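You operate a simulated robot arm through the tools that you are given. There is no shell and no other tool.

You run a simulated robot arm. Do the job below in one go: nothing can be reset, and whatever is moved stays where it is left.

Task
Move the cap named on the cap card to stud 1 and cap the other studs.
Fine: the black cap fits the thick stud; every cap sits down on the plate.

The check looks at the end state, three seconds after you hand in, the way a careful person would. Anything else that was tipped, shoved, dropped, spilled or broken makes it a failure. A push-on lid holds only when it is set on centred and level and pressed home; a screw cap is set on level and turned clockwise until tight.

Robot
A 6-joint arm with a two-finger gripper, fixed in place. Base frame: the origin is at the foot of the arm, x ahead of it, y to its left, z up. Units: m, rad, N and s.
It reaches about 1.298 m from its shoulder. Its first joint turns from -2.601 to 2.601 rad. Payload 1.57 kg.
Tool frame: the origin (TCP) lies between the finger pads and is the grasp point; the fingertips stand 0.021 m ahead of it; z points along the fingers, y is the line along which they close. Largest opening 0.07 m; the body of the gripper starts 0.05 m behind the TCP.
Orientation is told as [roll, pitch, yaw] about the base's x, y, z axes, in that order, counted from this pose: with the fingers straight down and closing along the base's y, the tool's x points along the base's -x, its y along +y and its z along -z.

Tools
- The arm moves only by the tool play_rows. Its argument "moves" is text: rows parted by semicolons, each of 7 numbers parted by spaces: the shift along the base's x, y, z in m, then the turn, a rotation vector about the base's x, y, z in degrees, then the gripper command, from -1 (shut) to 1 (fully open), values between in proportion. In form: dx dy dz wx wy wz fingers; .... A call has 1 to 20 rows; each row shifts and turns the commanded pose from where the row before left it. Rows are played at 5 a second. More than 0.05 m and 0.15 rad between two rows, or a gripper value outside its range, and nothing of the call is played. Where a pose cannot be reached the arm comes as near as it can. A force on the tool above 40 N (or 10 N above the force at the start of the call, whichever is more), or a blocked arm, ends the call early, and 0.2 s more pass. Each finger halts on what it meets, pressing with about 30 N; the grip force reading is that of the motor and also rises with nothing between the fingers. The clock runs only during rows and for 0.2 s after the last one: add rows that do not move to give the fingers time. It gives the time, the measured TCP pose, the force on the tool (base axes), the opening and the grip force at its end, in the units of the frame above (readings bear some noise), with the torque about the TCP (base axes, N m) and any sound that the robot's microphone picked up.
- Cameras (640 x 400 px; columns grow to the right, rows downward): "scene" is fixed at [0.2192, 0.6514, 1.4702]; the picture's right is [-0.09, -1.00, 0.00], its down [-0.83, 0.08, -0.55] and it looks along [0.55, -0.05, -0.83] (base axes); focal length 353 px, centre (320, 200). "wrist" rides on the gripper at [0.079, 0.004, -0.081] in the tool frame; the picture's right is [-0.05, 1.00, 0.00], its down [-0.67, -0.04, -0.74] and it looks along [-0.74, -0.04, 0.67] (tool axes); focal length 256 px, centre (320, 200). There is no depth. A picture from a camera that has moved, and an enlarged one, comes with that camera's place and axes in the base frame and with its lens.
- capture(camera): a new picture of that camera. No time passes.
- lift_body(by): slides the trunk up (or, below 0, down) by that many m; the arm rides with it, the base frame stays. It gives what a move gives, with no picture.
- enlarge(camera, box): a new picture of the part [left, top, right, bottom] of that camera's present view, enlarged. No time passes.
- finish_job(): hands the job in; it is judged then, once.

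Nothing tells you positions but the pictures and the camera data. Unless the task says otherwise, let go and move clear before handing in.

The tools are called after "Emit:" as name(argument=value, ...) on one line, values as JSON. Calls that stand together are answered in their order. play_rows: Moves the arm, as the interface text tells. Its arguments: {"type":"object","properties":{"moves":{"type":"string"}},"required":["moves"]} The other tools are called the same way: lift_body (by) slides the trunk up or down; capture (camera) takes a picture; enlarge (camera, box) takes an enlarged picture of a part of a camera's view; finish_job () hands the job in.

At the start:

```text
time: 0.0
eef_pos: [0.392, 0.5497, 1.1714]
ee_rot: [0.0, 0.0, 0.0]
wrist_force: [0.7, -0.1, -0.2]
torque: [-0.02, -0.02, 0.01]
width: 0.07
finger_force: 0.1
trunk travel left (down, up): [-0.852, 0.118]
```

scene: 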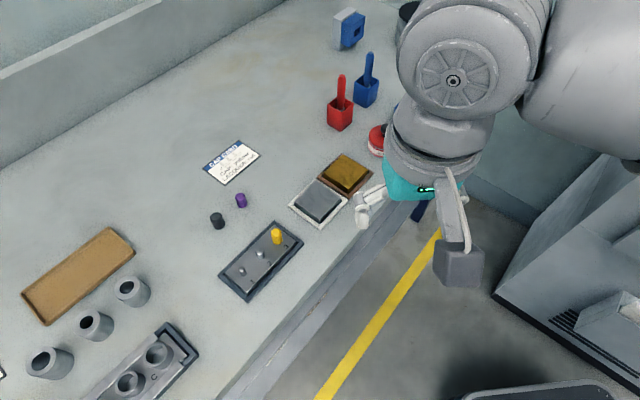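
wrist: 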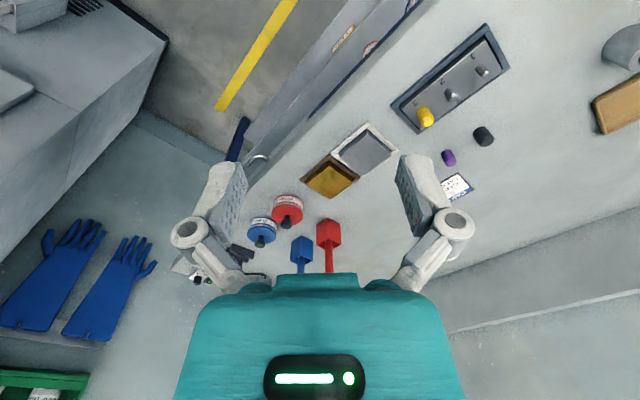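

I see a plate with three studs and a yellow cap on one end, with black and purple caps lying on the bench and a cap card nearby. I'll enlarge the card and the plate to read them.

Emit:
enlarge(camera="scene", box=[190, 130, 270, 190])

Emit:
enlarge(camera="scene", box=[200, 180, 320, 310])

Emit:
enlarge(camera="wrist", box=[380, 20, 520, 210])

```text
6.67 times, centred on (230, 160) of scene
camera zoom: at [0.2192, 0.6514, 1.4702], right [-0.09, -1.0, 0.0], down [-0.83, 0.08, -0.55], along [0.55, -0.05, -0.83], focal length 2355 px, centre (920, 467)
```

zoom: 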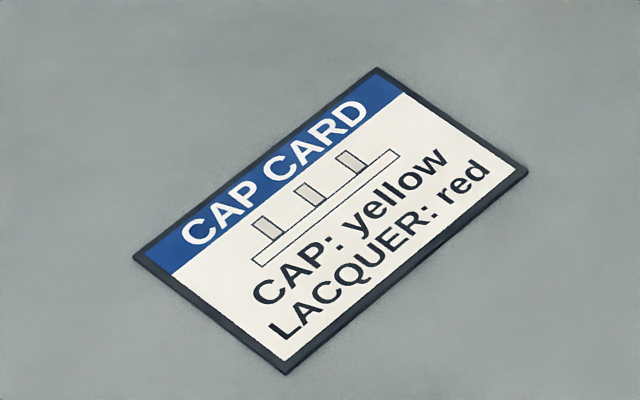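

```text
3.08 times, centred on (260, 245) of scene
camera zoom: at [0.2192, 0.6514, 1.4702], right [-0.09, -1.0, 0.0], down [-0.83, 0.08, -0.55], along [0.55, -0.05, -0.83], focal length 1087 px, centre (505, 62)
```

zoom: 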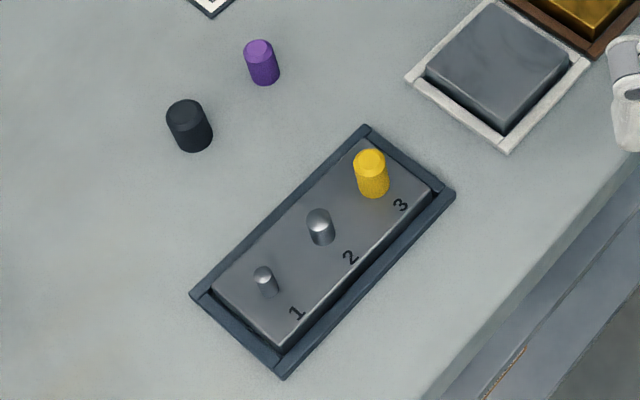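

```text
2.11 times, centred on (450, 115) of wrist
camera zoom: at [0.3105, 0.5548, 1.2515], right [0.05, 1.0, 0.0], down [0.67, -0.04, 0.74], along [0.74, -0.04, -0.67], focal length 539 px, centre (46, 379)
```

zoom: 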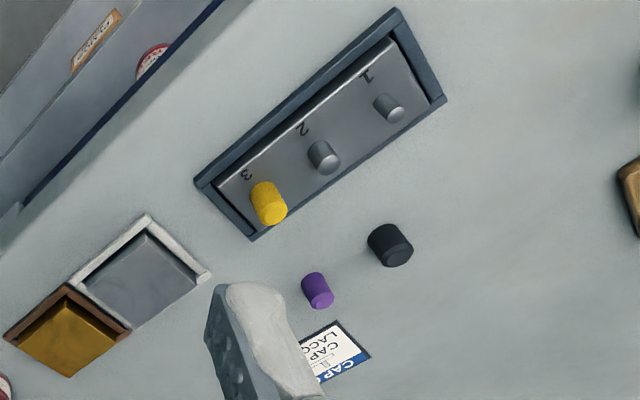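

The card names yellow, which sits on stud 3; the black and purple caps stand loose on the bench. By rough triangulation the plate row runs diagonally near (0.47–0.53, 0.76–0.70), with cap tops near z 0.9. I'll move the wrist camera closer for a better look.

Emit:
play_rows(moves="0 0.025 -0.02 0 0 0 1; 0 0.025 -0.02 0 0 0 1; 0 0.025 -0.02 0 0 0 1; 0 0.025 -0.02 0 0 0 1; 0 0.025 -0.02 0 0 0 1; 0 0.025 -0.01 0 0 0 1; 0 0 0 0 0 0 1")

Emit:
capture(camera="wrist")

Emit:
capture(camera="scene")

```text
time: 1.6
eef_pos: [0.3918, 0.7007, 1.1703]
ee_rot: [0.0, -0.002, 0.001]
wrist_force: [-0.3, -0.1, -0.2]
torque: [-0.02, 0.02, -0.02]
width: 0.0696
finger_force: 0.1
out of reach, approached as far as the arm can: row 1, 2, 3, 4, 5, 6
trunk travel left (down, up): [-0.852, 0.118]
```

```text
taken
camera wrist: at [0.3108, 0.706, 1.2515], right [0.05, 1.0, 0.0], down [0.67, -0.04, 0.74], along [0.74, -0.04, -0.67], focal length 256 px, centre (320, 200)
```

wrist: 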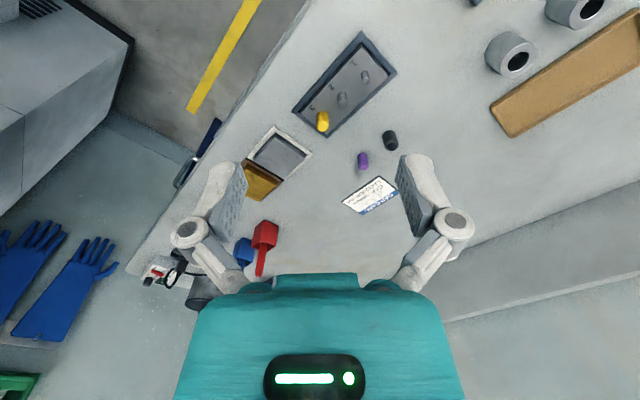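

```text
taken
```

scene: 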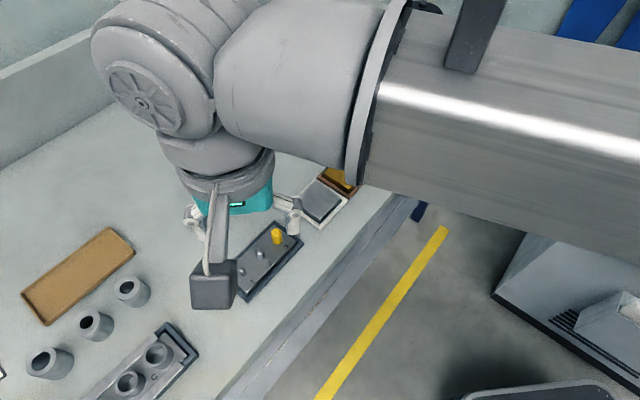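

The arm can't reach lower from this trunk height, and the TCP stayed at z≈1.17. I'll lower the trunk 0.11 m, which carries the gripper to about z 1.06, still well above everything.

Emit:
lift_body(by=-0.11)

Emit:
capture(camera="wrist")

Emit:
capture(camera="scene")

```text
time: 3.0
eef_pos: [0.391, 0.7015, 1.0609]
ee_rot: [0.001, -0.001, 0.0]
wrist_force: [0.2, -0.3, 0.4]
torque: [0.0, 0.01, 0.03]
width: 0.07
finger_force: 0.1
trunk travel left (down, up): [-0.742, 0.228]
```

```text
taken
camera wrist: at [0.3109, 0.7059, 1.1416], right [0.05, 1.0, 0.0], down [0.67, -0.04, 0.74], along [0.74, -0.04, -0.67], focal length 256 px, centre (320, 200)
```

wrist: 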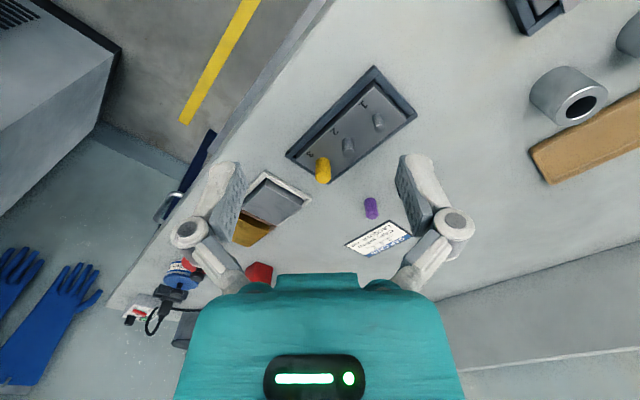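

```text
taken
```

scene: 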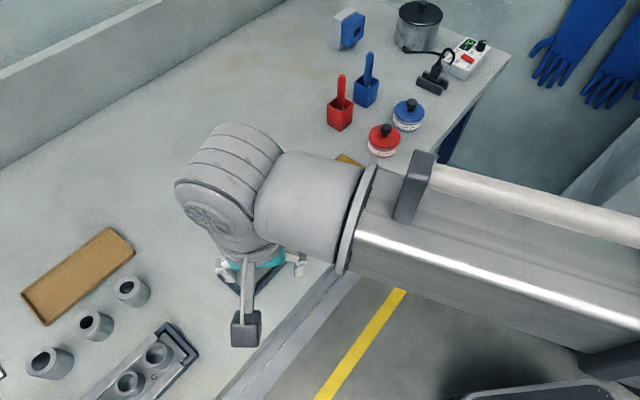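

Lowering the trunk works and the path is clear. Next I'll place the gripper roughly over the yellow cap and turn it -45° so the fingers close across the stud row.

Emit:
play_rows(moves="0.02 0 0 0 0 -7.5 1; 0.02 0 0 0 0 -7.5 1; 0.02 0 0 0 0 -7.5 1; 0.02 0 0 0 0 -7.5 1; 0.02 0 0 0 0 -7.5 1; 0.02 0 0 0 0 -7.5 1; 0 0 0 0 0 0 1; 0 0 0 0 0 0 1")

Emit:
capture(camera="wrist")

Emit:
capture(camera="scene")

```text
time: 4.8
eef_pos: [0.5109, 0.7027, 1.0617]
ee_rot: [0.0, 0.001, -0.784]
wrist_force: [0.2, -0.2, -0.6]
torque: [0.0, 0.02, -0.03]
width: 0.0702
finger_force: 0.0
trunk travel left (down, up): [-0.742, 0.228]
```

```text
taken
camera wrist: at [0.4575, 0.7621, 1.1415], right [0.74, 0.67, 0.0], down [0.45, -0.5, 0.74], along [0.5, -0.55, -0.67], focal length 256 px, centre (320, 200)
```

wrist: 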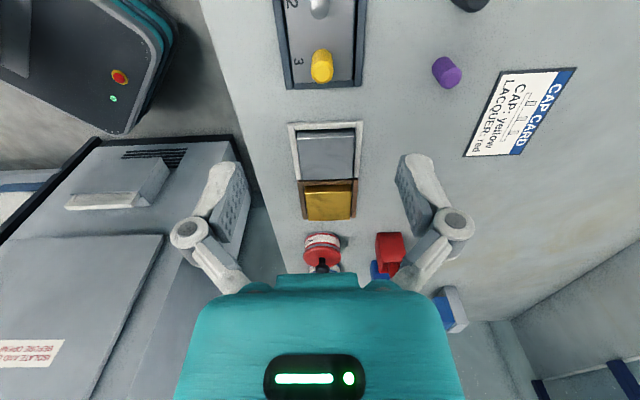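

```text
taken
```

scene: 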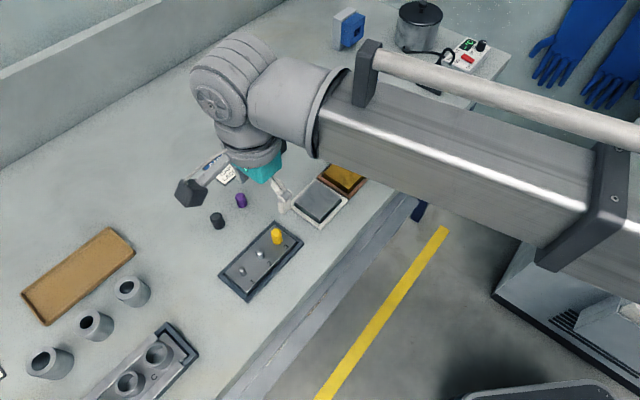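

The row lines up well with the -45° yaw. I'll enlarge the view to measure the studs and caps.

Emit:
enlarge(camera="wrist", box=[260, 0, 480, 140])

Emit:
enlarge(camera="scene", box=[200, 180, 320, 310])

```text
2.86 times, centred on (370, 70) of wrist
camera zoom: at [0.4575, 0.7621, 1.1415], right [0.74, 0.67, 0.0], down [0.45, -0.5, 0.74], along [0.5, -0.55, -0.67], focal length 731 px, centre (177, 571)
```

zoom: 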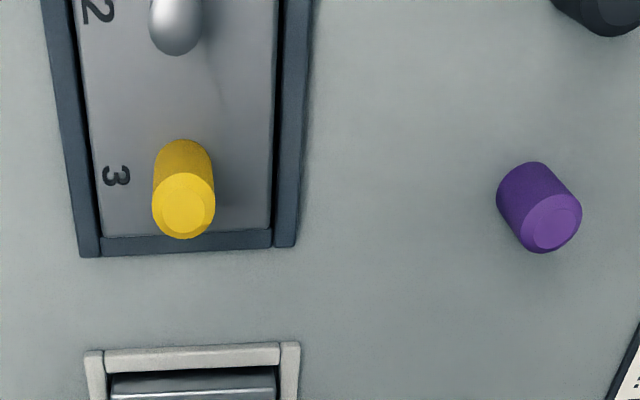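

```text
3.08 times, centred on (260, 245) of scene
camera zoom: at [0.2192, 0.6514, 1.4702], right [-0.09, -1.0, 0.0], down [-0.83, 0.08, -0.55], along [0.55, -0.05, -0.83], focal length 1087 px, centre (505, 62)
```

zoom: 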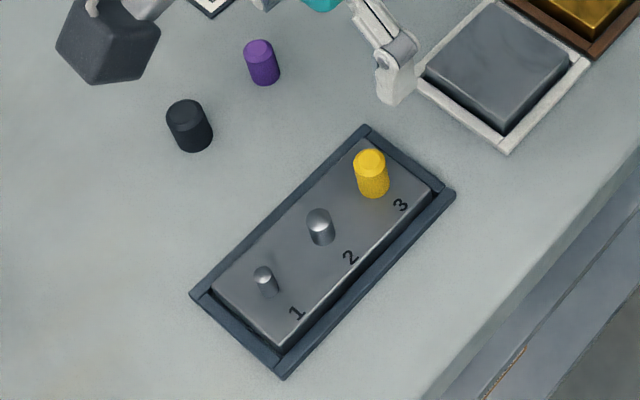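

The yellow cap top is at about (0.518, 0.70, 0.92), with the cap about 18 mm across and 30 mm tall. I'll raise the arm and drop the trunk further so the arm has free travel downwards.

Emit:
play_rows(moves="0.001 0 0.03 0 0 0 1; 0.001 0 0.03 0 0 0 1; 0.001 0 0.03 0 0 0 1; 0.001 0 0.03 0 0 0 1; 0.001 0 0.03 0 0 0 1; 0 0 0 0 0 0 1")

Emit:
lift_body(by=-0.22)

Emit:
capture(camera="wrist")

Emit:
capture(camera="scene")

```text
time: 6.2
eef_pos: [0.5118, 0.7013, 1.0593]
ee_rot: [0.002, -0.001, -0.785]
wrist_force: [0.7, -0.5, 0.0]
torque: [-0.03, -0.01, -0.03]
width: 0.0697
finger_force: 0.1
out of reach, approached as far as the arm can: row 1, 2, 3, 4, 5
trunk travel left (down, up): [-0.742, 0.228]
```

```text
time: 7.9
eef_pos: [0.5109, 0.702, 0.8951]
ee_rot: [0.01, -0.001, -0.786]
wrist_force: [-4.9, -9.1, 28.6]
torque: [1.14, -1.18, -0.06]
width: 0.0705
finger_force: 0.1
trunk travel left (down, up): [-0.574, 0.396]
stopped: the force on the tool passed its limit at 149 N (the readings are from after the stop); the commanded pose is now the measured one
```

```text
taken
camera wrist: at [0.456, 0.7603, 0.9762], right [0.74, 0.67, 0.01], down [0.44, -0.5, 0.74], along [0.5, -0.55, -0.67], focal length 256 px, centre (320, 200)
```

wrist: 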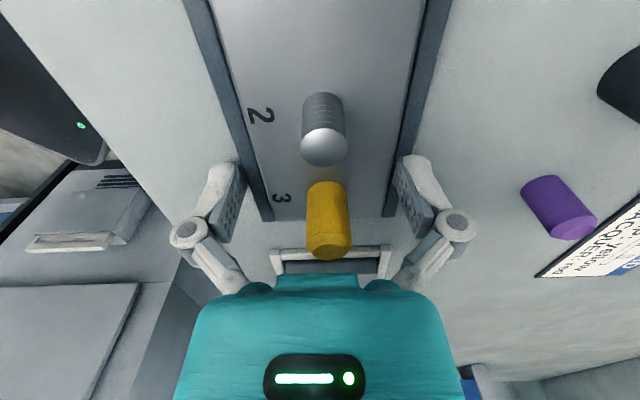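

```text
taken
```

scene: 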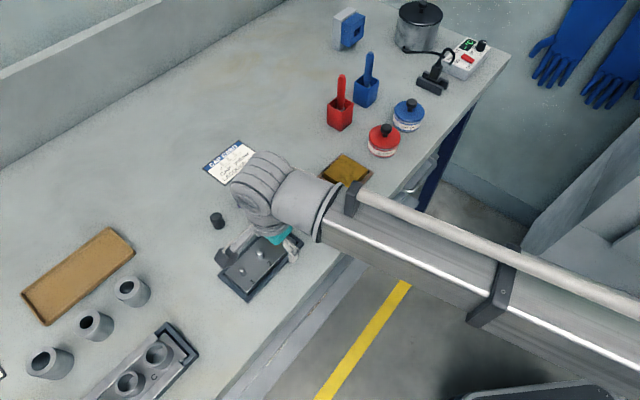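

The arm did not rise as commanded, so the trunk drop took the fingers down into something, probably the tray rim, and it stopped on force. I'll raise the trunk straight away and check for any disturbance.

Emit:
lift_body(by=0.1)

Emit:
capture(camera="wrist")

Emit:
enlarge(camera="scene", box=[200, 180, 320, 310])

```text
time: 9.2
eef_pos: [0.5127, 0.7051, 0.9921]
ee_rot: [0.007, 0.0, -0.784]
wrist_force: [-0.8, 0.5, 0.7]
torque: [-0.01, -0.01, 0.02]
width: 0.07
finger_force: 0.0
trunk travel left (down, up): [-0.674, 0.296]
```

```text
taken
camera wrist: at [0.4584, 0.7635, 1.0733], right [0.74, 0.67, 0.01], down [0.44, -0.5, 0.74], along [0.5, -0.55, -0.67], focal length 256 px, centre (320, 200)
```

wrist: 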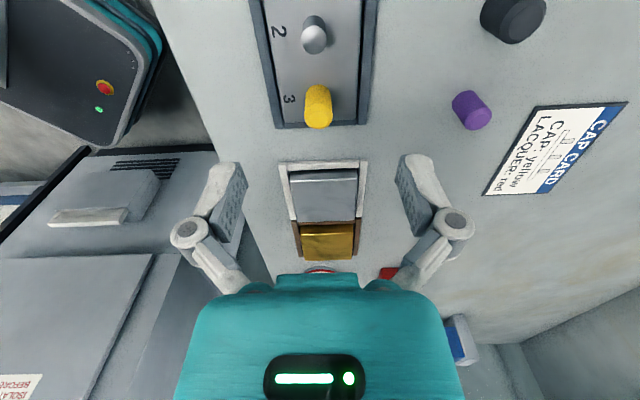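

```text
3.08 times, centred on (260, 245) of scene
camera zoom: at [0.2192, 0.6514, 1.4702], right [-0.09, -1.0, 0.0], down [-0.83, 0.08, -0.55], along [0.55, -0.05, -0.83], focal length 1087 px, centre (505, 62)
```

zoom: 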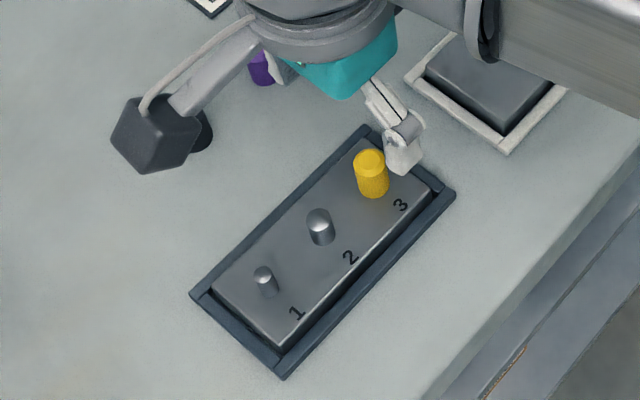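

The tray and caps look unmoved; the finger only touched the tray rim. Stud 2 seemed to have ring lines like a thread, so I'll look closely at the studs and caps.

Emit:
enlarge(camera="wrist", box=[270, 0, 370, 140])

Emit:
enlarge(camera="scene", box=[230, 220, 300, 290])

Emit:
enlarge(camera="wrist", box=[440, 0, 560, 140])

```text
2.86 times, centred on (320, 70) of wrist
camera zoom: at [0.4584, 0.7635, 1.0733], right [0.74, 0.67, 0.01], down [0.44, -0.5, 0.74], along [0.5, -0.55, -0.67], focal length 731 px, centre (320, 571)
```

zoom: 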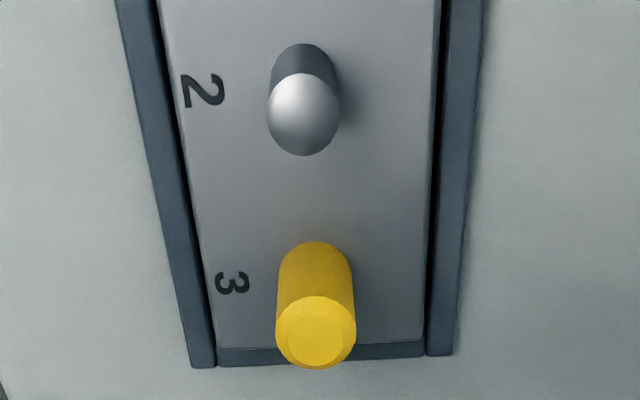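

```text
5.71 times, centred on (265, 255) of scene
camera zoom: at [0.2192, 0.6514, 1.4702], right [-0.09, -1.0, 0.0], down [-0.83, 0.08, -0.55], along [0.55, -0.05, -0.83], focal length 2019 px, centre (634, -114)
```

zoom: 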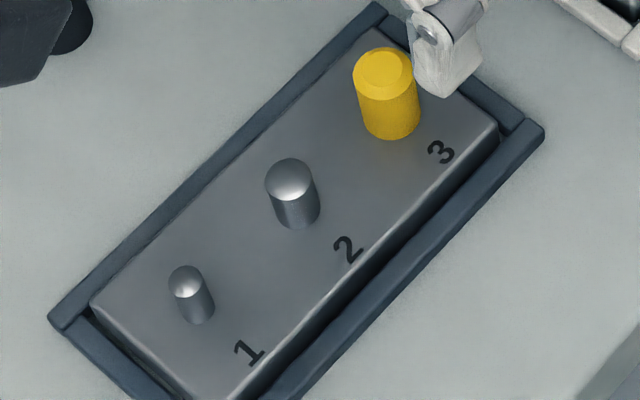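

```text
2.86 times, centred on (500, 70) of wrist
camera zoom: at [0.4584, 0.7635, 1.0733], right [0.74, 0.67, 0.01], down [0.44, -0.5, 0.74], along [0.5, -0.55, -0.67], focal length 731 px, centre (-194, 571)
```

zoom: 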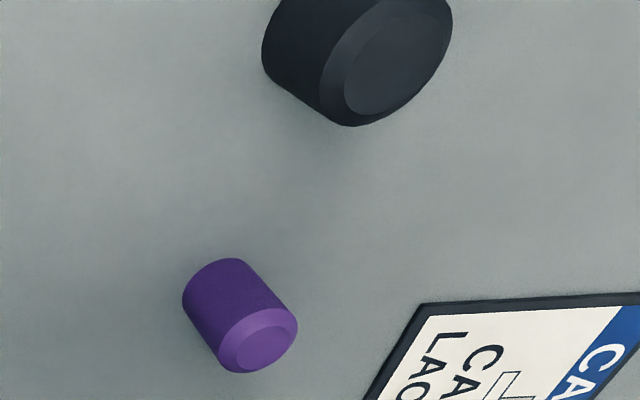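

Studs 1 and 2 have plain domed tops, stud 1 thin and stud 2 thick, so the black cap likely goes on stud 2. I'll test whether the arm itself can move vertically here, while levelling the small roll.

Emit:
play_rows(moves="0 0 0.01 -0.4 0 0 1; 0 0 0.01 0 0 0 1; 0 0 0 0 0 0 1")

```text
time: 10.0
eef_pos: [0.5113, 0.7046, 0.9919]
ee_rot: [0.002, -0.004, -0.786]
wrist_force: [0.6, 0.5, -0.2]
torque: [0.02, -0.02, 0.02]
width: 0.0701
finger_force: 0.0
out of reach, approached as far as the arm can: row 1, 2
trunk travel left (down, up): [-0.674, 0.296]
```

The arm cannot move in z here, so all vertical motion has to come from the trunk. From paired views I put the plate top at z≈0.898 and the yellow cap at (0.516, 0.700) with its top at z≈0.924. I'll shift back along the row so all three studs are in one picture and I can measure their spacing.

Emit:
play_rows(moves="-0.016 0.016 0 0 0 0 1; -0.016 0.016 0 0 0 0 1; 0 0 0 0 0 0 1")

Emit:
enlarge(camera="wrist", box=[220, 0, 420, 180])

Emit:
capture(camera="wrist")

```text
time: 10.8
eef_pos: [0.4807, 0.7361, 0.9929]
ee_rot: [0.001, -0.002, -0.786]
wrist_force: [-0.4, 1.3, -0.4]
torque: [0.03, -0.02, 0.0]
width: 0.07
finger_force: 0.0
trunk travel left (down, up): [-0.674, 0.296]
```

```text
2.22 times, centred on (320, 90) of wrist
camera zoom: at [0.427, 0.7952, 1.0729], right [0.74, 0.67, 0.0], down [0.44, -0.5, 0.75], along [0.5, -0.56, -0.66], focal length 569 px, centre (320, 444)
```

zoom: 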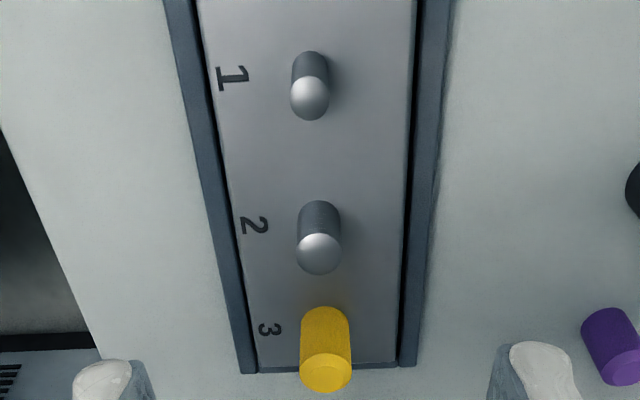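

```text
taken
camera wrist: at [0.427, 0.7952, 1.0729], right [0.74, 0.67, 0.0], down [0.44, -0.5, 0.75], along [0.5, -0.56, -0.66], focal length 256 px, centre (320, 200)
```

wrist: 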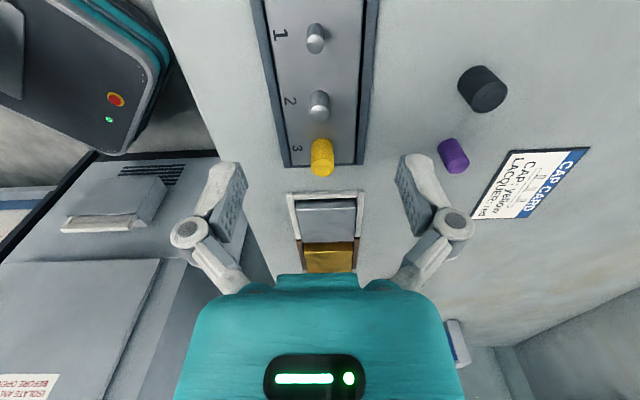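

All three studs lie along the tool's x axis with a spacing of about 41 mm, and the row passes through y≈0 of the tool. I'll go over the yellow cap with the fingers half closed and check again.

Emit:
play_rows(moves="0.018 -0.018 0 0 0 0 0.1; 0.0174 -0.0174 0 0 0 0 0.1; 0 0 0 0 0 0 0.1; 0 0 0 0 0 0 0.1; 0 0 0 0 0 0 0.1")

Emit:
capture(camera="wrist")

Emit:
enlarge(camera="wrist", box=[240, 20, 400, 220])

```text
time: 12.0
eef_pos: [0.5177, 0.7015, 0.9927]
ee_rot: [0.002, -0.005, -0.785]
wrist_force: [-0.1, 0.6, -0.7]
torque: [-0.02, -0.02, -0.03]
width: 0.0385
finger_force: 0.1
trunk travel left (down, up): [-0.674, 0.296]
```

```text
taken
camera wrist: at [0.4625, 0.7607, 1.0729], right [0.74, 0.67, 0.0], down [0.44, -0.5, 0.75], along [0.5, -0.55, -0.66], focal length 256 px, centre (320, 200)
```

wrist: 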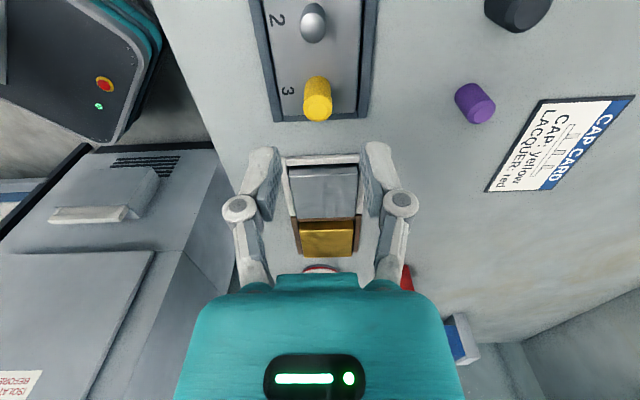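

```text
2.00 times, centred on (320, 120) of wrist
camera zoom: at [0.4625, 0.7607, 1.0729], right [0.74, 0.67, 0.0], down [0.44, -0.5, 0.75], along [0.5, -0.55, -0.66], focal length 512 px, centre (320, 360)
```

zoom: 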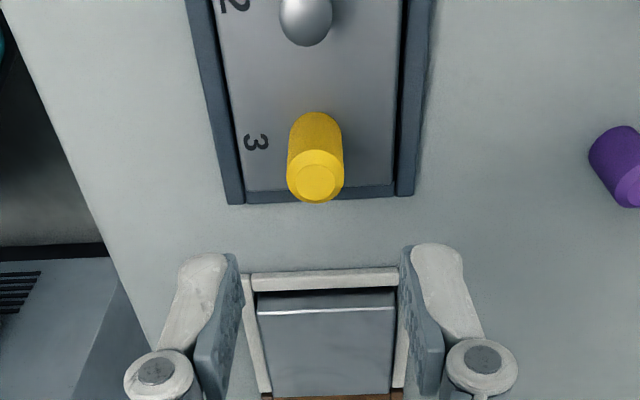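

The cap is about 1.5 mm off in each tool direction. I'll correct that and lower the trunk part way.

Emit:
play_rows(moves="0.0004 -0.002 0 0 0 0 0.1; 0 0 0 0 0 0 0.1")

Emit:
lift_body(by=-0.04)

Emit:
capture(camera="wrist")

Emit:
enlarge(camera="wrist", box=[240, 60, 400, 260])

```text
time: 12.6
eef_pos: [0.5168, 0.6994, 0.9927]
ee_rot: [0.0, -0.004, -0.785]
wrist_force: [0.0, 0.4, -0.4]
torque: [-0.03, 0.01, 0.01]
width: 0.0383
finger_force: 0.0
trunk travel left (down, up): [-0.674, 0.296]
```

```text
time: 13.4
eef_pos: [0.516, 0.699, 0.9524]
ee_rot: [0.003, -0.003, -0.784]
wrist_force: [-0.3, -0.5, -0.2]
torque: [0.01, 0.0, -0.04]
width: 0.0385
finger_force: 0.1
trunk travel left (down, up): [-0.634, 0.336]
```

```text
taken
camera wrist: at [0.4622, 0.7582, 1.033], right [0.74, 0.67, 0.0], down [0.44, -0.5, 0.75], along [0.5, -0.55, -0.66], focal length 256 px, centre (320, 200)
```

wrist: 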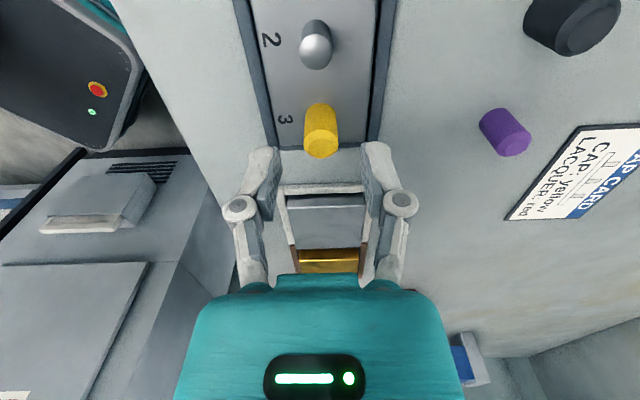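

```text
2.00 times, centred on (320, 160) of wrist
camera zoom: at [0.4622, 0.7582, 1.033], right [0.74, 0.67, 0.0], down [0.44, -0.5, 0.75], along [0.5, -0.55, -0.66], focal length 512 px, centre (320, 280)
```

zoom: 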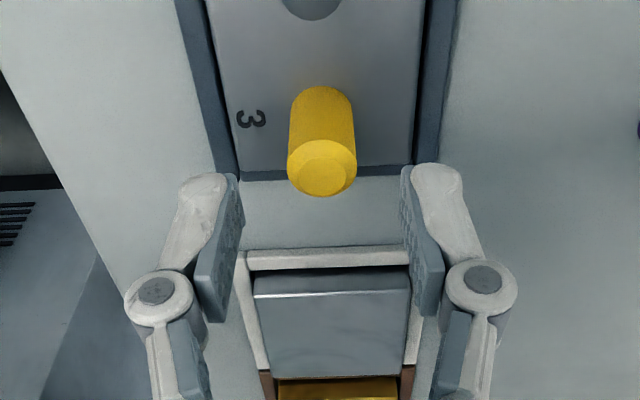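

The cap is centred between the fingers. I'll go down to grasp height in two steps, then close.

Emit:
lift_body(by=-0.02)

Emit:
lift_body(by=-0.009)

Emit:
capture(camera="wrist")

Emit:
capture(camera="scene")

```text
time: 14.1
eef_pos: [0.5156, 0.6994, 0.9327]
ee_rot: [0.001, -0.002, -0.785]
wrist_force: [-0.7, -0.1, 1.0]
torque: [0.01, 0.02, 0.02]
width: 0.0383
finger_force: 0.0
trunk travel left (down, up): [-0.614, 0.356]
```

```text
time: 14.7
eef_pos: [0.5164, 0.6994, 0.9222]
ee_rot: [0.001, -0.004, -0.786]
wrist_force: [-0.6, 0.3, 1.2]
torque: [-0.01, -0.01, 0.02]
width: 0.0385
finger_force: 0.1
trunk travel left (down, up): [-0.605, 0.365]
```

```text
taken
camera wrist: at [0.4623, 0.7583, 1.004], right [0.74, 0.67, 0.0], down [0.44, -0.5, 0.75], along [0.5, -0.55, -0.66], focal length 256 px, centre (320, 200)
```

wrist: 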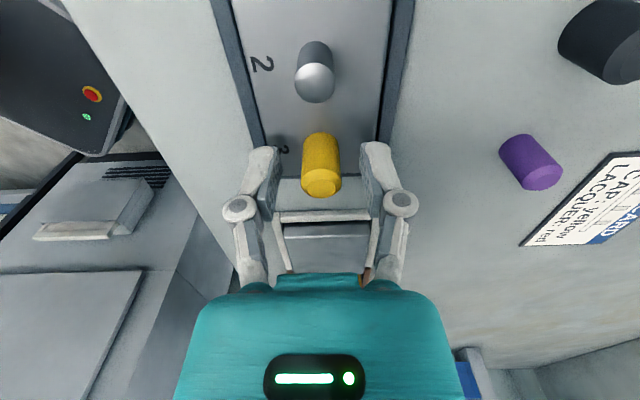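

```text
taken
```

scene: 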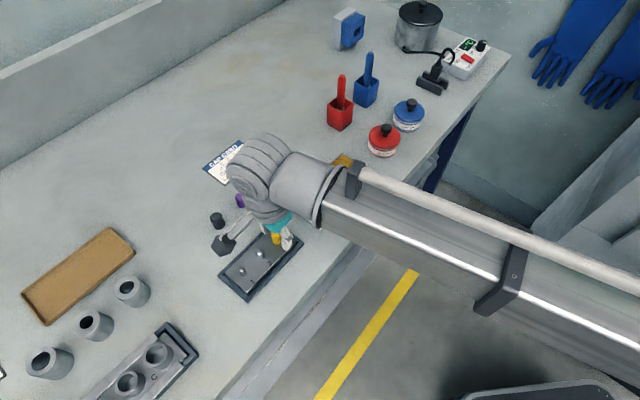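

No contact yet and the cap is between the pads. Closing now.

Emit:
play_rows(moves="0 0 0 0 0 0 -1; 0 0 0 0 0 0 -1; 0 0 0 0 0 0 -1; 0 0 0 0 0 0 -1; 0 0 0 0 0 0 -1")

Emit:
enlarge(camera="wrist", box=[220, 80, 420, 280])

```text
time: 15.9
eef_pos: [0.5169, 0.6991, 0.9227]
ee_rot: [0.001, -0.003, -0.786]
wrist_force: [0.5, 0.2, 0.4]
torque: [-0.03, -0.02, 0.02]
width: 0.0196
finger_force: 30.0
trunk travel left (down, up): [-0.605, 0.365]
```

```text
2.00 times, centred on (320, 180) of wrist
camera zoom: at [0.4623, 0.7583, 1.004], right [0.74, 0.67, 0.0], down [0.44, -0.5, 0.75], along [0.5, -0.55, -0.66], focal length 512 px, centre (320, 240)
```

zoom: 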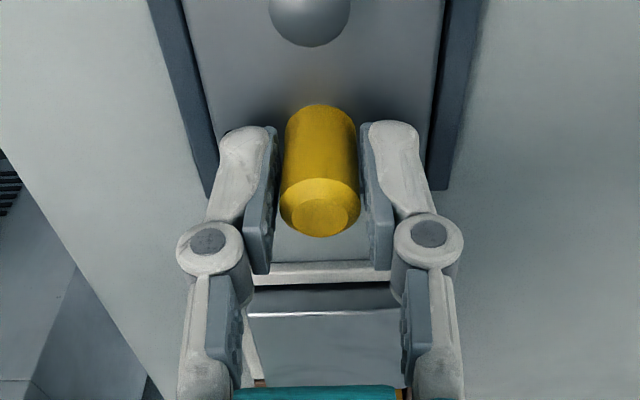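

The yellow cap is gripped at width 0.0196 with 30 N. Before lifting I'll look closely at stud 2 for thread marks.

Emit:
enlarge(camera="wrist", box=[280, 20, 350, 120])

Emit:
lift_body(by=0.004)

```text
4.00 times, centred on (315, 70) of wrist
camera zoom: at [0.4623, 0.7583, 1.004], right [0.74, 0.67, 0.0], down [0.44, -0.5, 0.75], along [0.5, -0.55, -0.66], focal length 1024 px, centre (340, 720)
```

zoom: 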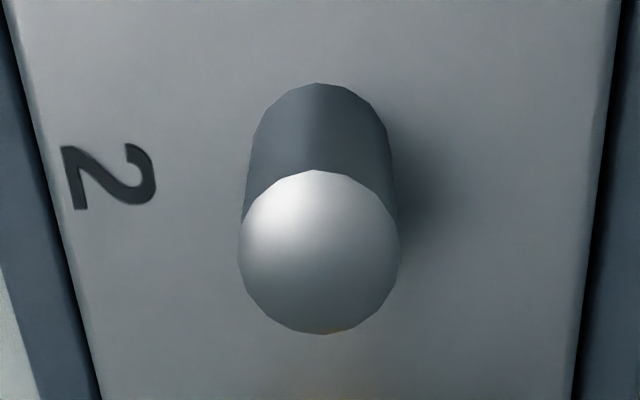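

```text
time: 16.4
eef_pos: [0.5156, 0.6988, 0.9285]
ee_rot: [0.004, -0.004, -0.786]
wrist_force: [0.7, 0.6, -0.1]
torque: [-0.01, -0.02, -0.03]
width: 0.0196
finger_force: 30.1
trunk travel left (down, up): [-0.609, 0.361]
```

The studs are plain and the lift met no resistance. I'll keep raising until the cap is clear of the stud and check that it came along.

Emit:
lift_body(by=0.05)

Emit:
capture(camera="wrist")

Emit:
enlarge(camera="scene", box=[230, 200, 310, 290])

```text
time: 17.3
eef_pos: [0.5168, 0.7008, 0.9776]
ee_rot: [0.001, -0.004, -0.784]
wrist_force: [0.2, -0.5, -0.2]
torque: [0.0, -0.03, -0.03]
width: 0.0194
finger_force: 29.9
trunk travel left (down, up): [-0.659, 0.311]
```

```text
taken
camera wrist: at [0.4624, 0.7585, 1.0579], right [0.74, 0.67, 0.0], down [0.44, -0.5, 0.75], along [0.5, -0.55, -0.66], focal length 256 px, centre (320, 200)
```

wrist: 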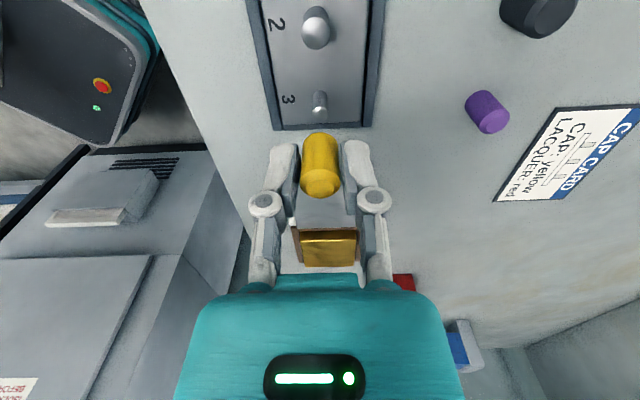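

```text
4.44 times, centred on (270, 245) of scene
camera zoom: at [0.2192, 0.6514, 1.4702], right [-0.09, -1.0, 0.0], down [-0.83, 0.08, -0.55], along [0.55, -0.05, -0.83], focal length 1570 px, centre (542, 0)
```

zoom: 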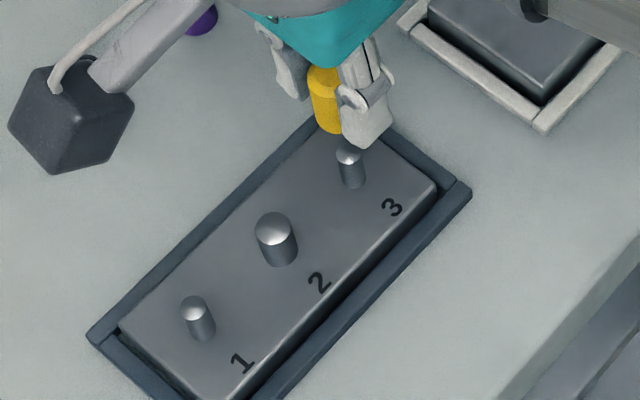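

Yellow is free, and stud 3 is thin like stud 1, so purple goes to stud 3 and black to stud 2. I'll move part way back along the row to measure the stud 3 to stud 1 distance with all studs visible.

Emit:
play_rows(moves="-0.015 0.015 0 0 0 0 -1; -0.015 0.015 0 0 0 0 -1; 0 0 0 0 0 0 -1; 0 0 0 0 0 0 -1")

Emit:
enlarge(camera="wrist", box=[240, 0, 400, 160])

Emit:
enlarge(camera="wrist", box=[280, 0, 360, 80])

Emit:
enlarge(camera="wrist", box=[280, 80, 360, 160])

```text
time: 18.3
eef_pos: [0.4871, 0.732, 0.9762]
ee_rot: [0.001, -0.003, -0.786]
wrist_force: [-0.5, 0.3, -0.2]
torque: [0.02, -0.02, 0.0]
width: 0.0196
finger_force: 30.3
trunk travel left (down, up): [-0.659, 0.311]
```

```text
2.50 times, centred on (320, 80) of wrist
camera zoom: at [0.4328, 0.7903, 1.058], right [0.74, 0.67, 0.0], down [0.44, -0.5, 0.75], along [0.5, -0.55, -0.66], focal length 640 px, centre (320, 500)
```

zoom: 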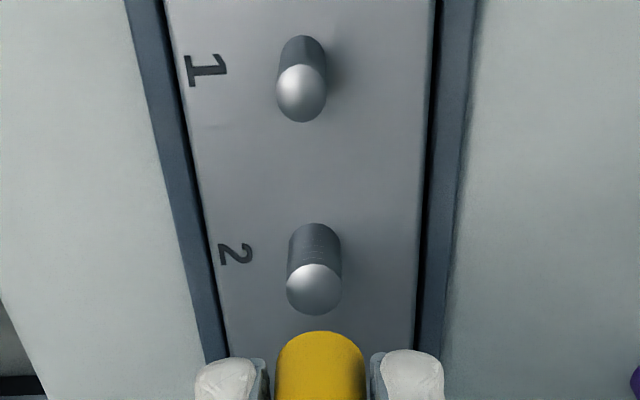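

```text
5.00 times, centred on (320, 40) of wrist
camera zoom: at [0.4328, 0.7903, 1.058], right [0.74, 0.67, 0.0], down [0.44, -0.5, 0.75], along [0.5, -0.55, -0.66], focal length 1280 px, centre (320, 1000)
```

zoom: 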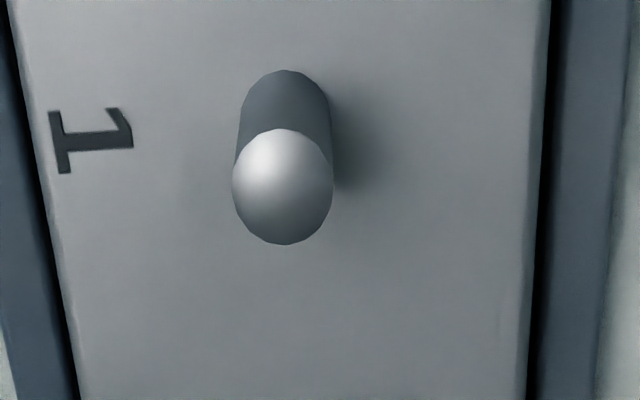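

```text
5.00 times, centred on (320, 120) of wrist
camera zoom: at [0.4328, 0.7903, 1.058], right [0.74, 0.67, 0.0], down [0.44, -0.5, 0.75], along [0.5, -0.55, -0.66], focal length 1280 px, centre (320, 600)
```

zoom: 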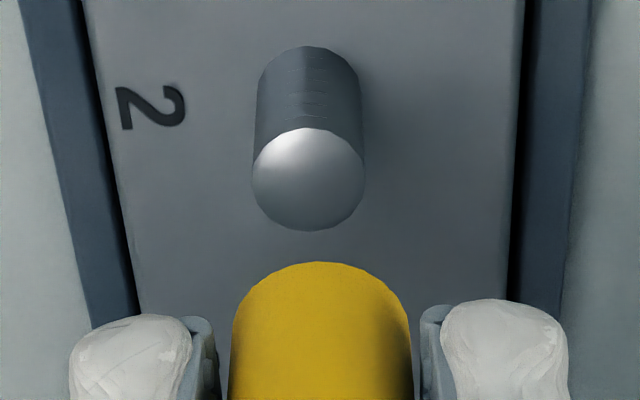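

The measured stud 3 to stud 1 distance is about 82.6 mm. For a precise reference I'll go back above stud 3 and record where that stud appears under the held cap, then match stud 1 to the same pixels.

Emit:
play_rows(moves="0.015 -0.015 0 0 0 0 -1; 0.015 -0.015 0 0 0 0 -1; 0 0 0 0 0 0 -1; 0 0 0 0 0 0 -1")

Emit:
enlarge(camera="wrist", box=[280, 70, 360, 150])

Emit:
play_rows(moves="-0.02 0.02 0 0 0 0 -1; -0.02 0.02 0 0 0 0 -1; -0.0184 0.0184 0 0 0 0 -1; 0 0 0 0 0 0 -1; 0 0 0 0 0 0 -1")

Emit:
enlarge(camera="wrist", box=[280, 70, 360, 150])

```text
time: 19.3
eef_pos: [0.5184, 0.7002, 0.9767]
ee_rot: [0.001, -0.004, -0.786]
wrist_force: [1.4, -0.5, -0.2]
torque: [0.0, 0.02, 0.0]
width: 0.0198
finger_force: 30.0
trunk travel left (down, up): [-0.659, 0.311]
```

```text
5.00 times, centred on (320, 110) of wrist
camera zoom: at [0.4633, 0.7595, 1.0579], right [0.74, 0.67, 0.0], down [0.44, -0.5, 0.75], along [0.5, -0.55, -0.66], focal length 1280 px, centre (320, 650)
```

zoom: 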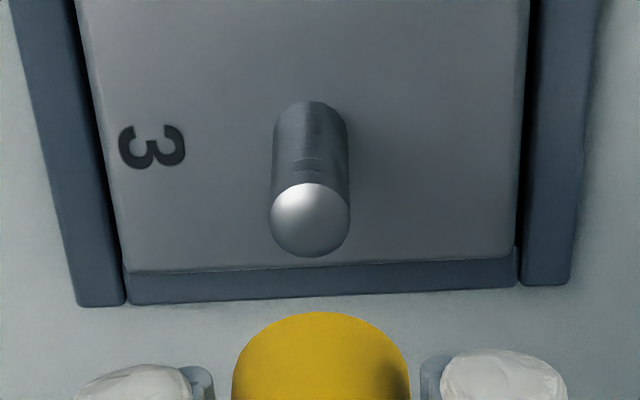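

```text
time: 20.5
eef_pos: [0.4582, 0.7575, 0.9764]
ee_rot: [0.003, -0.004, -0.783]
wrist_force: [0.3, -1.0, -1.0]
torque: [0.01, 0.03, 0.03]
width: 0.0197
finger_force: 30.0
trunk travel left (down, up): [-0.659, 0.311]
```

```text
5.00 times, centred on (320, 110) of wrist
camera zoom: at [0.4042, 0.8174, 1.058], right [0.74, 0.67, 0.0], down [0.44, -0.5, 0.75], along [0.5, -0.55, -0.66], focal length 1280 px, centre (320, 650)
```

zoom: 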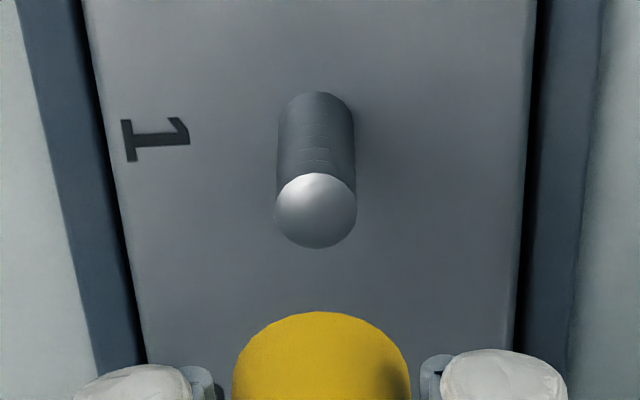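

Matching pixels gives a stud 3 to stud 1 displacement of about 83.8 mm, so the spacing is about 42 mm. I'm about 1.2 mm off the target now; I'll correct and verify using the reported camera place.

Emit:
play_rows(moves="-0.0012 0.0001 0 0 0 0 -1; 0 0 0 0 0 0 -1; 0 0 0 0 0 0 -1")

Emit:
enlarge(camera="wrist", box=[280, 70, 360, 150])

```text
time: 21.3
eef_pos: [0.4573, 0.7585, 0.9783]
ee_rot: [0.003, -0.003, -0.786]
wrist_force: [0.7, 0.0, 0.2]
torque: [0.0, 0.02, 0.0]
width: 0.0197
finger_force: 30.6
trunk travel left (down, up): [-0.659, 0.311]
```

```text
5.00 times, centred on (320, 110) of wrist
camera zoom: at [0.4027, 0.8173, 1.0579], right [0.74, 0.67, 0.0], down [0.44, -0.5, 0.75], along [0.5, -0.55, -0.66], focal length 1280 px, centre (320, 650)
```

zoom: 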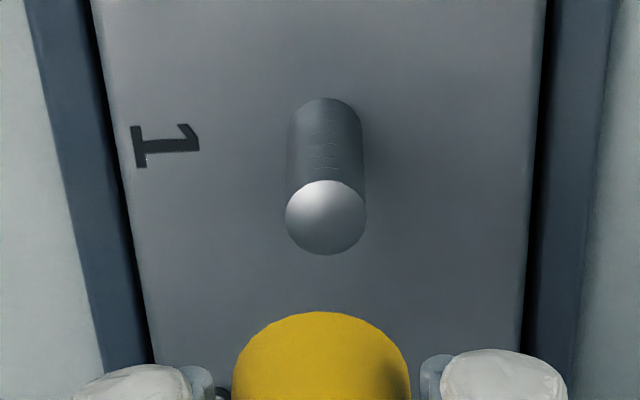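

The stud now matches the reference within about 0.3 mm. Lowering in stages.

Emit:
lift_body(by=-0.03)

Emit:
enlarge(camera="wrist", box=[260, 80, 380, 220])

Emit:
enlarge(camera="scene", box=[210, 210, 310, 310])

```text
time: 22.1
eef_pos: [0.4565, 0.7574, 0.9473]
ee_rot: [0.004, -0.002, -0.786]
wrist_force: [0.0, -0.4, -0.2]
torque: [0.01, 0.0, 0.0]
width: 0.0196
finger_force: 30.3
trunk travel left (down, up): [-0.629, 0.341]
```

```text
2.86 times, centred on (320, 150) of wrist
camera zoom: at [0.4027, 0.8172, 1.028], right [0.74, 0.67, 0.0], down [0.44, -0.5, 0.75], along [0.5, -0.55, -0.66], focal length 731 px, centre (320, 343)
```

zoom: 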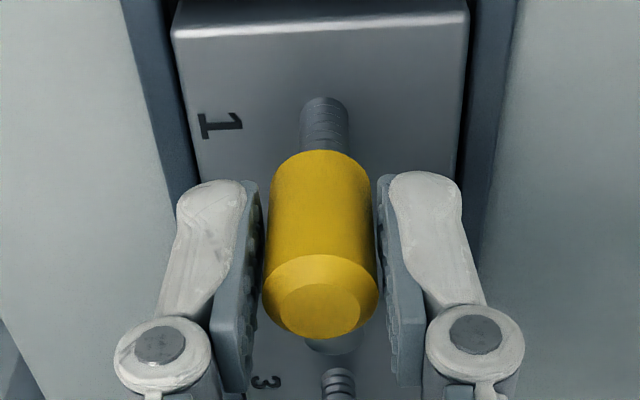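

```text
4.00 times, centred on (260, 260) of scene
camera zoom: at [0.2192, 0.6514, 1.4702], right [-0.09, -1.0, 0.0], down [-0.83, 0.08, -0.55], along [0.55, -0.05, -0.83], focal length 1413 px, centre (560, -40)
```

zoom: 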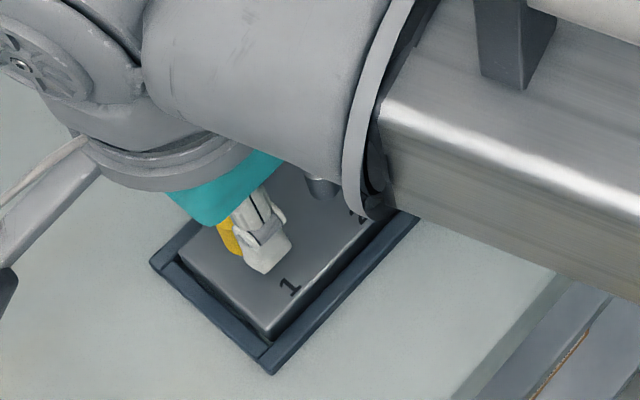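

Stud 1 lines up under the cap. I'll lower further in small steps and watch the force.

Emit:
lift_body(by=-0.01)

Emit:
lift_body(by=-0.006)

Emit:
enlarge(camera="wrist", box=[260, 80, 380, 220])

```text
time: 22.6
eef_pos: [0.4576, 0.7587, 0.9372]
ee_rot: [0.004, -0.003, -0.785]
wrist_force: [-0.4, 0.2, -0.2]
torque: [0.02, -0.02, -0.02]
width: 0.0196
finger_force: 30.2
trunk travel left (down, up): [-0.619, 0.351]
```

```text
time: 23.2
eef_pos: [0.4572, 0.7572, 0.9315]
ee_rot: [0.002, -0.003, -0.786]
wrist_force: [-0.2, -0.7, -0.6]
torque: [0.01, -0.03, -0.03]
width: 0.0197
finger_force: 30.2
trunk travel left (down, up): [-0.613, 0.357]
```

```text
2.86 times, centred on (320, 150) of wrist
camera zoom: at [0.4027, 0.8172, 1.012], right [0.74, 0.67, 0.0], down [0.44, -0.5, 0.75], along [0.5, -0.55, -0.66], focal length 731 px, centre (320, 343)
```

zoom: 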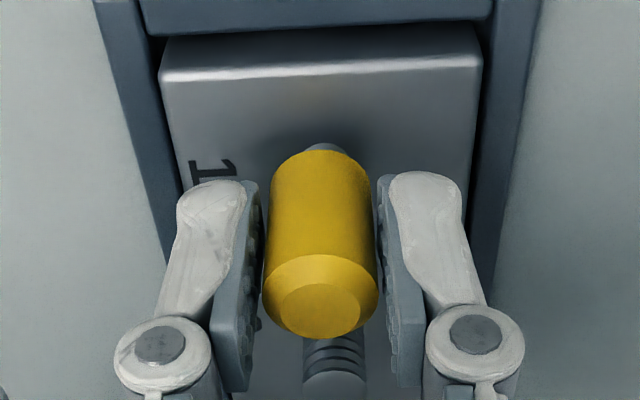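

The cap has gone over the stud with no contact force. Lowering the last 8 mm.

Emit:
lift_body(by=-0.005)

Emit:
lift_body(by=-0.003)

Emit:
enlarge(camera="wrist", box=[260, 80, 380, 220])

```text
time: 23.7
eef_pos: [0.4568, 0.7574, 0.9262]
ee_rot: [0.004, -0.004, -0.785]
wrist_force: [-0.7, -0.6, 0.1]
torque: [-0.03, 0.01, 0.0]
width: 0.0194
finger_force: 30.3
trunk travel left (down, up): [-0.608, 0.362]
```

```text
time: 24.3
eef_pos: [0.4564, 0.7575, 0.9229]
ee_rot: [0.002, -0.003, -0.785]
wrist_force: [-0.9, -0.6, 0.4]
torque: [-0.02, 0.0, 0.04]
width: 0.0195
finger_force: 30.5
trunk travel left (down, up): [-0.605, 0.365]
```

```text
2.86 times, centred on (320, 150) of wrist
camera zoom: at [0.4027, 0.8172, 1.004], right [0.74, 0.67, 0.0], down [0.44, -0.5, 0.75], along [0.5, -0.55, -0.66], focal length 731 px, centre (320, 343)
```

zoom: 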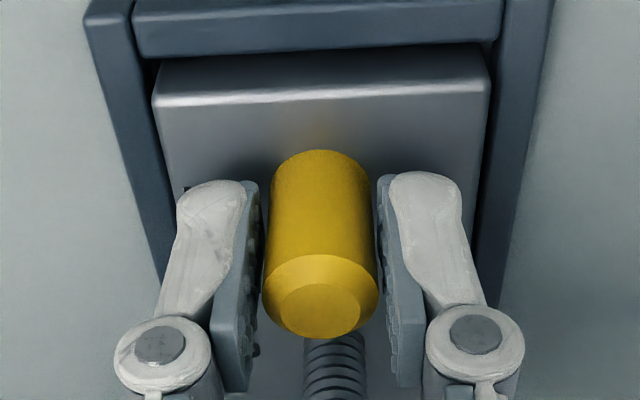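

The trunk is at the same height as when the cap sat on stud 3. I'll press gently to confirm that it touches the plate.

Emit:
lift_body(by=-0.001)

Emit:
lift_body(by=-0.001)

```text
time: 24.8
eef_pos: [0.4566, 0.7577, 0.9234]
ee_rot: [0.003, -0.004, -0.785]
wrist_force: [2.6, 3.2, 12.2]
torque: [0.04, -0.03, -0.01]
width: 0.0196
finger_force: 29.9
trunk travel left (down, up): [-0.604, 0.366]
```

```text
time: 25.3
eef_pos: [0.4563, 0.7576, 0.9234]
ee_rot: [0.006, -0.003, -0.785]
wrist_force: [5.5, 8.1, 27.4]
torque: [0.15, -0.15, 0.03]
width: 0.0196
finger_force: 29.8
trunk travel left (down, up): [-0.603, 0.367]
```

The force rises firmly, 12 N then 27 N, so the cap is down on the plate. I'll relieve the load, release, and rise clear.

Emit:
lift_body(by=0.002)

Emit:
play_rows(moves="0 0 0 0 0 0 0.1; 0 0 0 0 0 0 0.1; 0 0 0 0 0 0 0.1; 0 0 0 0 0 0 0.1")

Emit:
lift_body(by=0.06)

Emit:
capture(camera="wrist")

Emit:
enlarge(camera="wrist", box=[260, 20, 380, 160])

```text
time: 25.8
eef_pos: [0.4576, 0.7576, 0.9238]
ee_rot: [0.002, -0.006, -0.785]
wrist_force: [2.2, 2.8, 3.7]
torque: [0.04, -0.04, 0.03]
width: 0.0197
finger_force: 30.9
trunk travel left (down, up): [-0.605, 0.365]
```

```text
time: 26.8
eef_pos: [0.457, 0.758, 0.923]
ee_rot: [0.002, -0.002, -0.784]
wrist_force: [0.2, 0.9, -0.7]
torque: [0.01, 0.01, 0.02]
width: 0.0387
finger_force: 0.0
trunk travel left (down, up): [-0.605, 0.365]
```

```text
time: 27.8
eef_pos: [0.4569, 0.7584, 0.9827]
ee_rot: [0.002, -0.004, -0.786]
wrist_force: [-0.3, -0.4, -0.8]
torque: [0.0, 0.01, 0.01]
width: 0.0385
finger_force: 0.1
trunk travel left (down, up): [-0.665, 0.305]
```

```text
taken
camera wrist: at [0.4028, 0.8174, 1.0639], right [0.74, 0.67, 0.0], down [0.44, -0.5, 0.75], along [0.5, -0.55, -0.66], focal length 256 px, centre (320, 200)
```

wrist: 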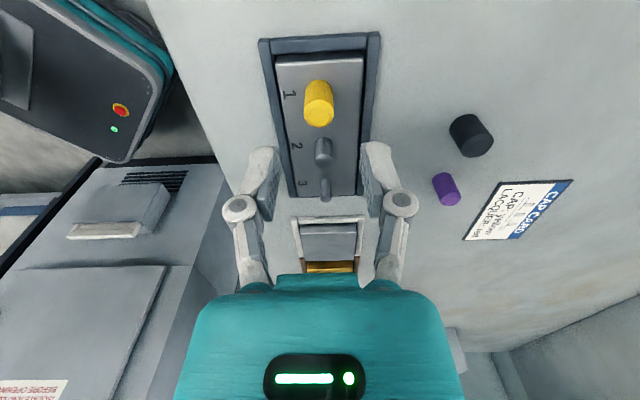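

```text
2.86 times, centred on (320, 90) of wrist
camera zoom: at [0.4028, 0.8174, 1.0639], right [0.74, 0.67, 0.0], down [0.44, -0.5, 0.75], along [0.5, -0.55, -0.66], focal length 731 px, centre (320, 514)
```

zoom: 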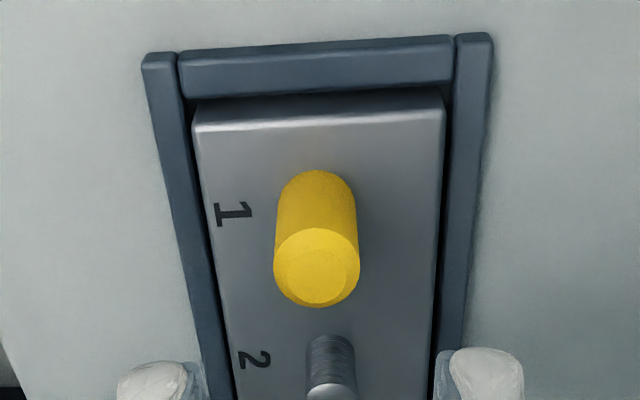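

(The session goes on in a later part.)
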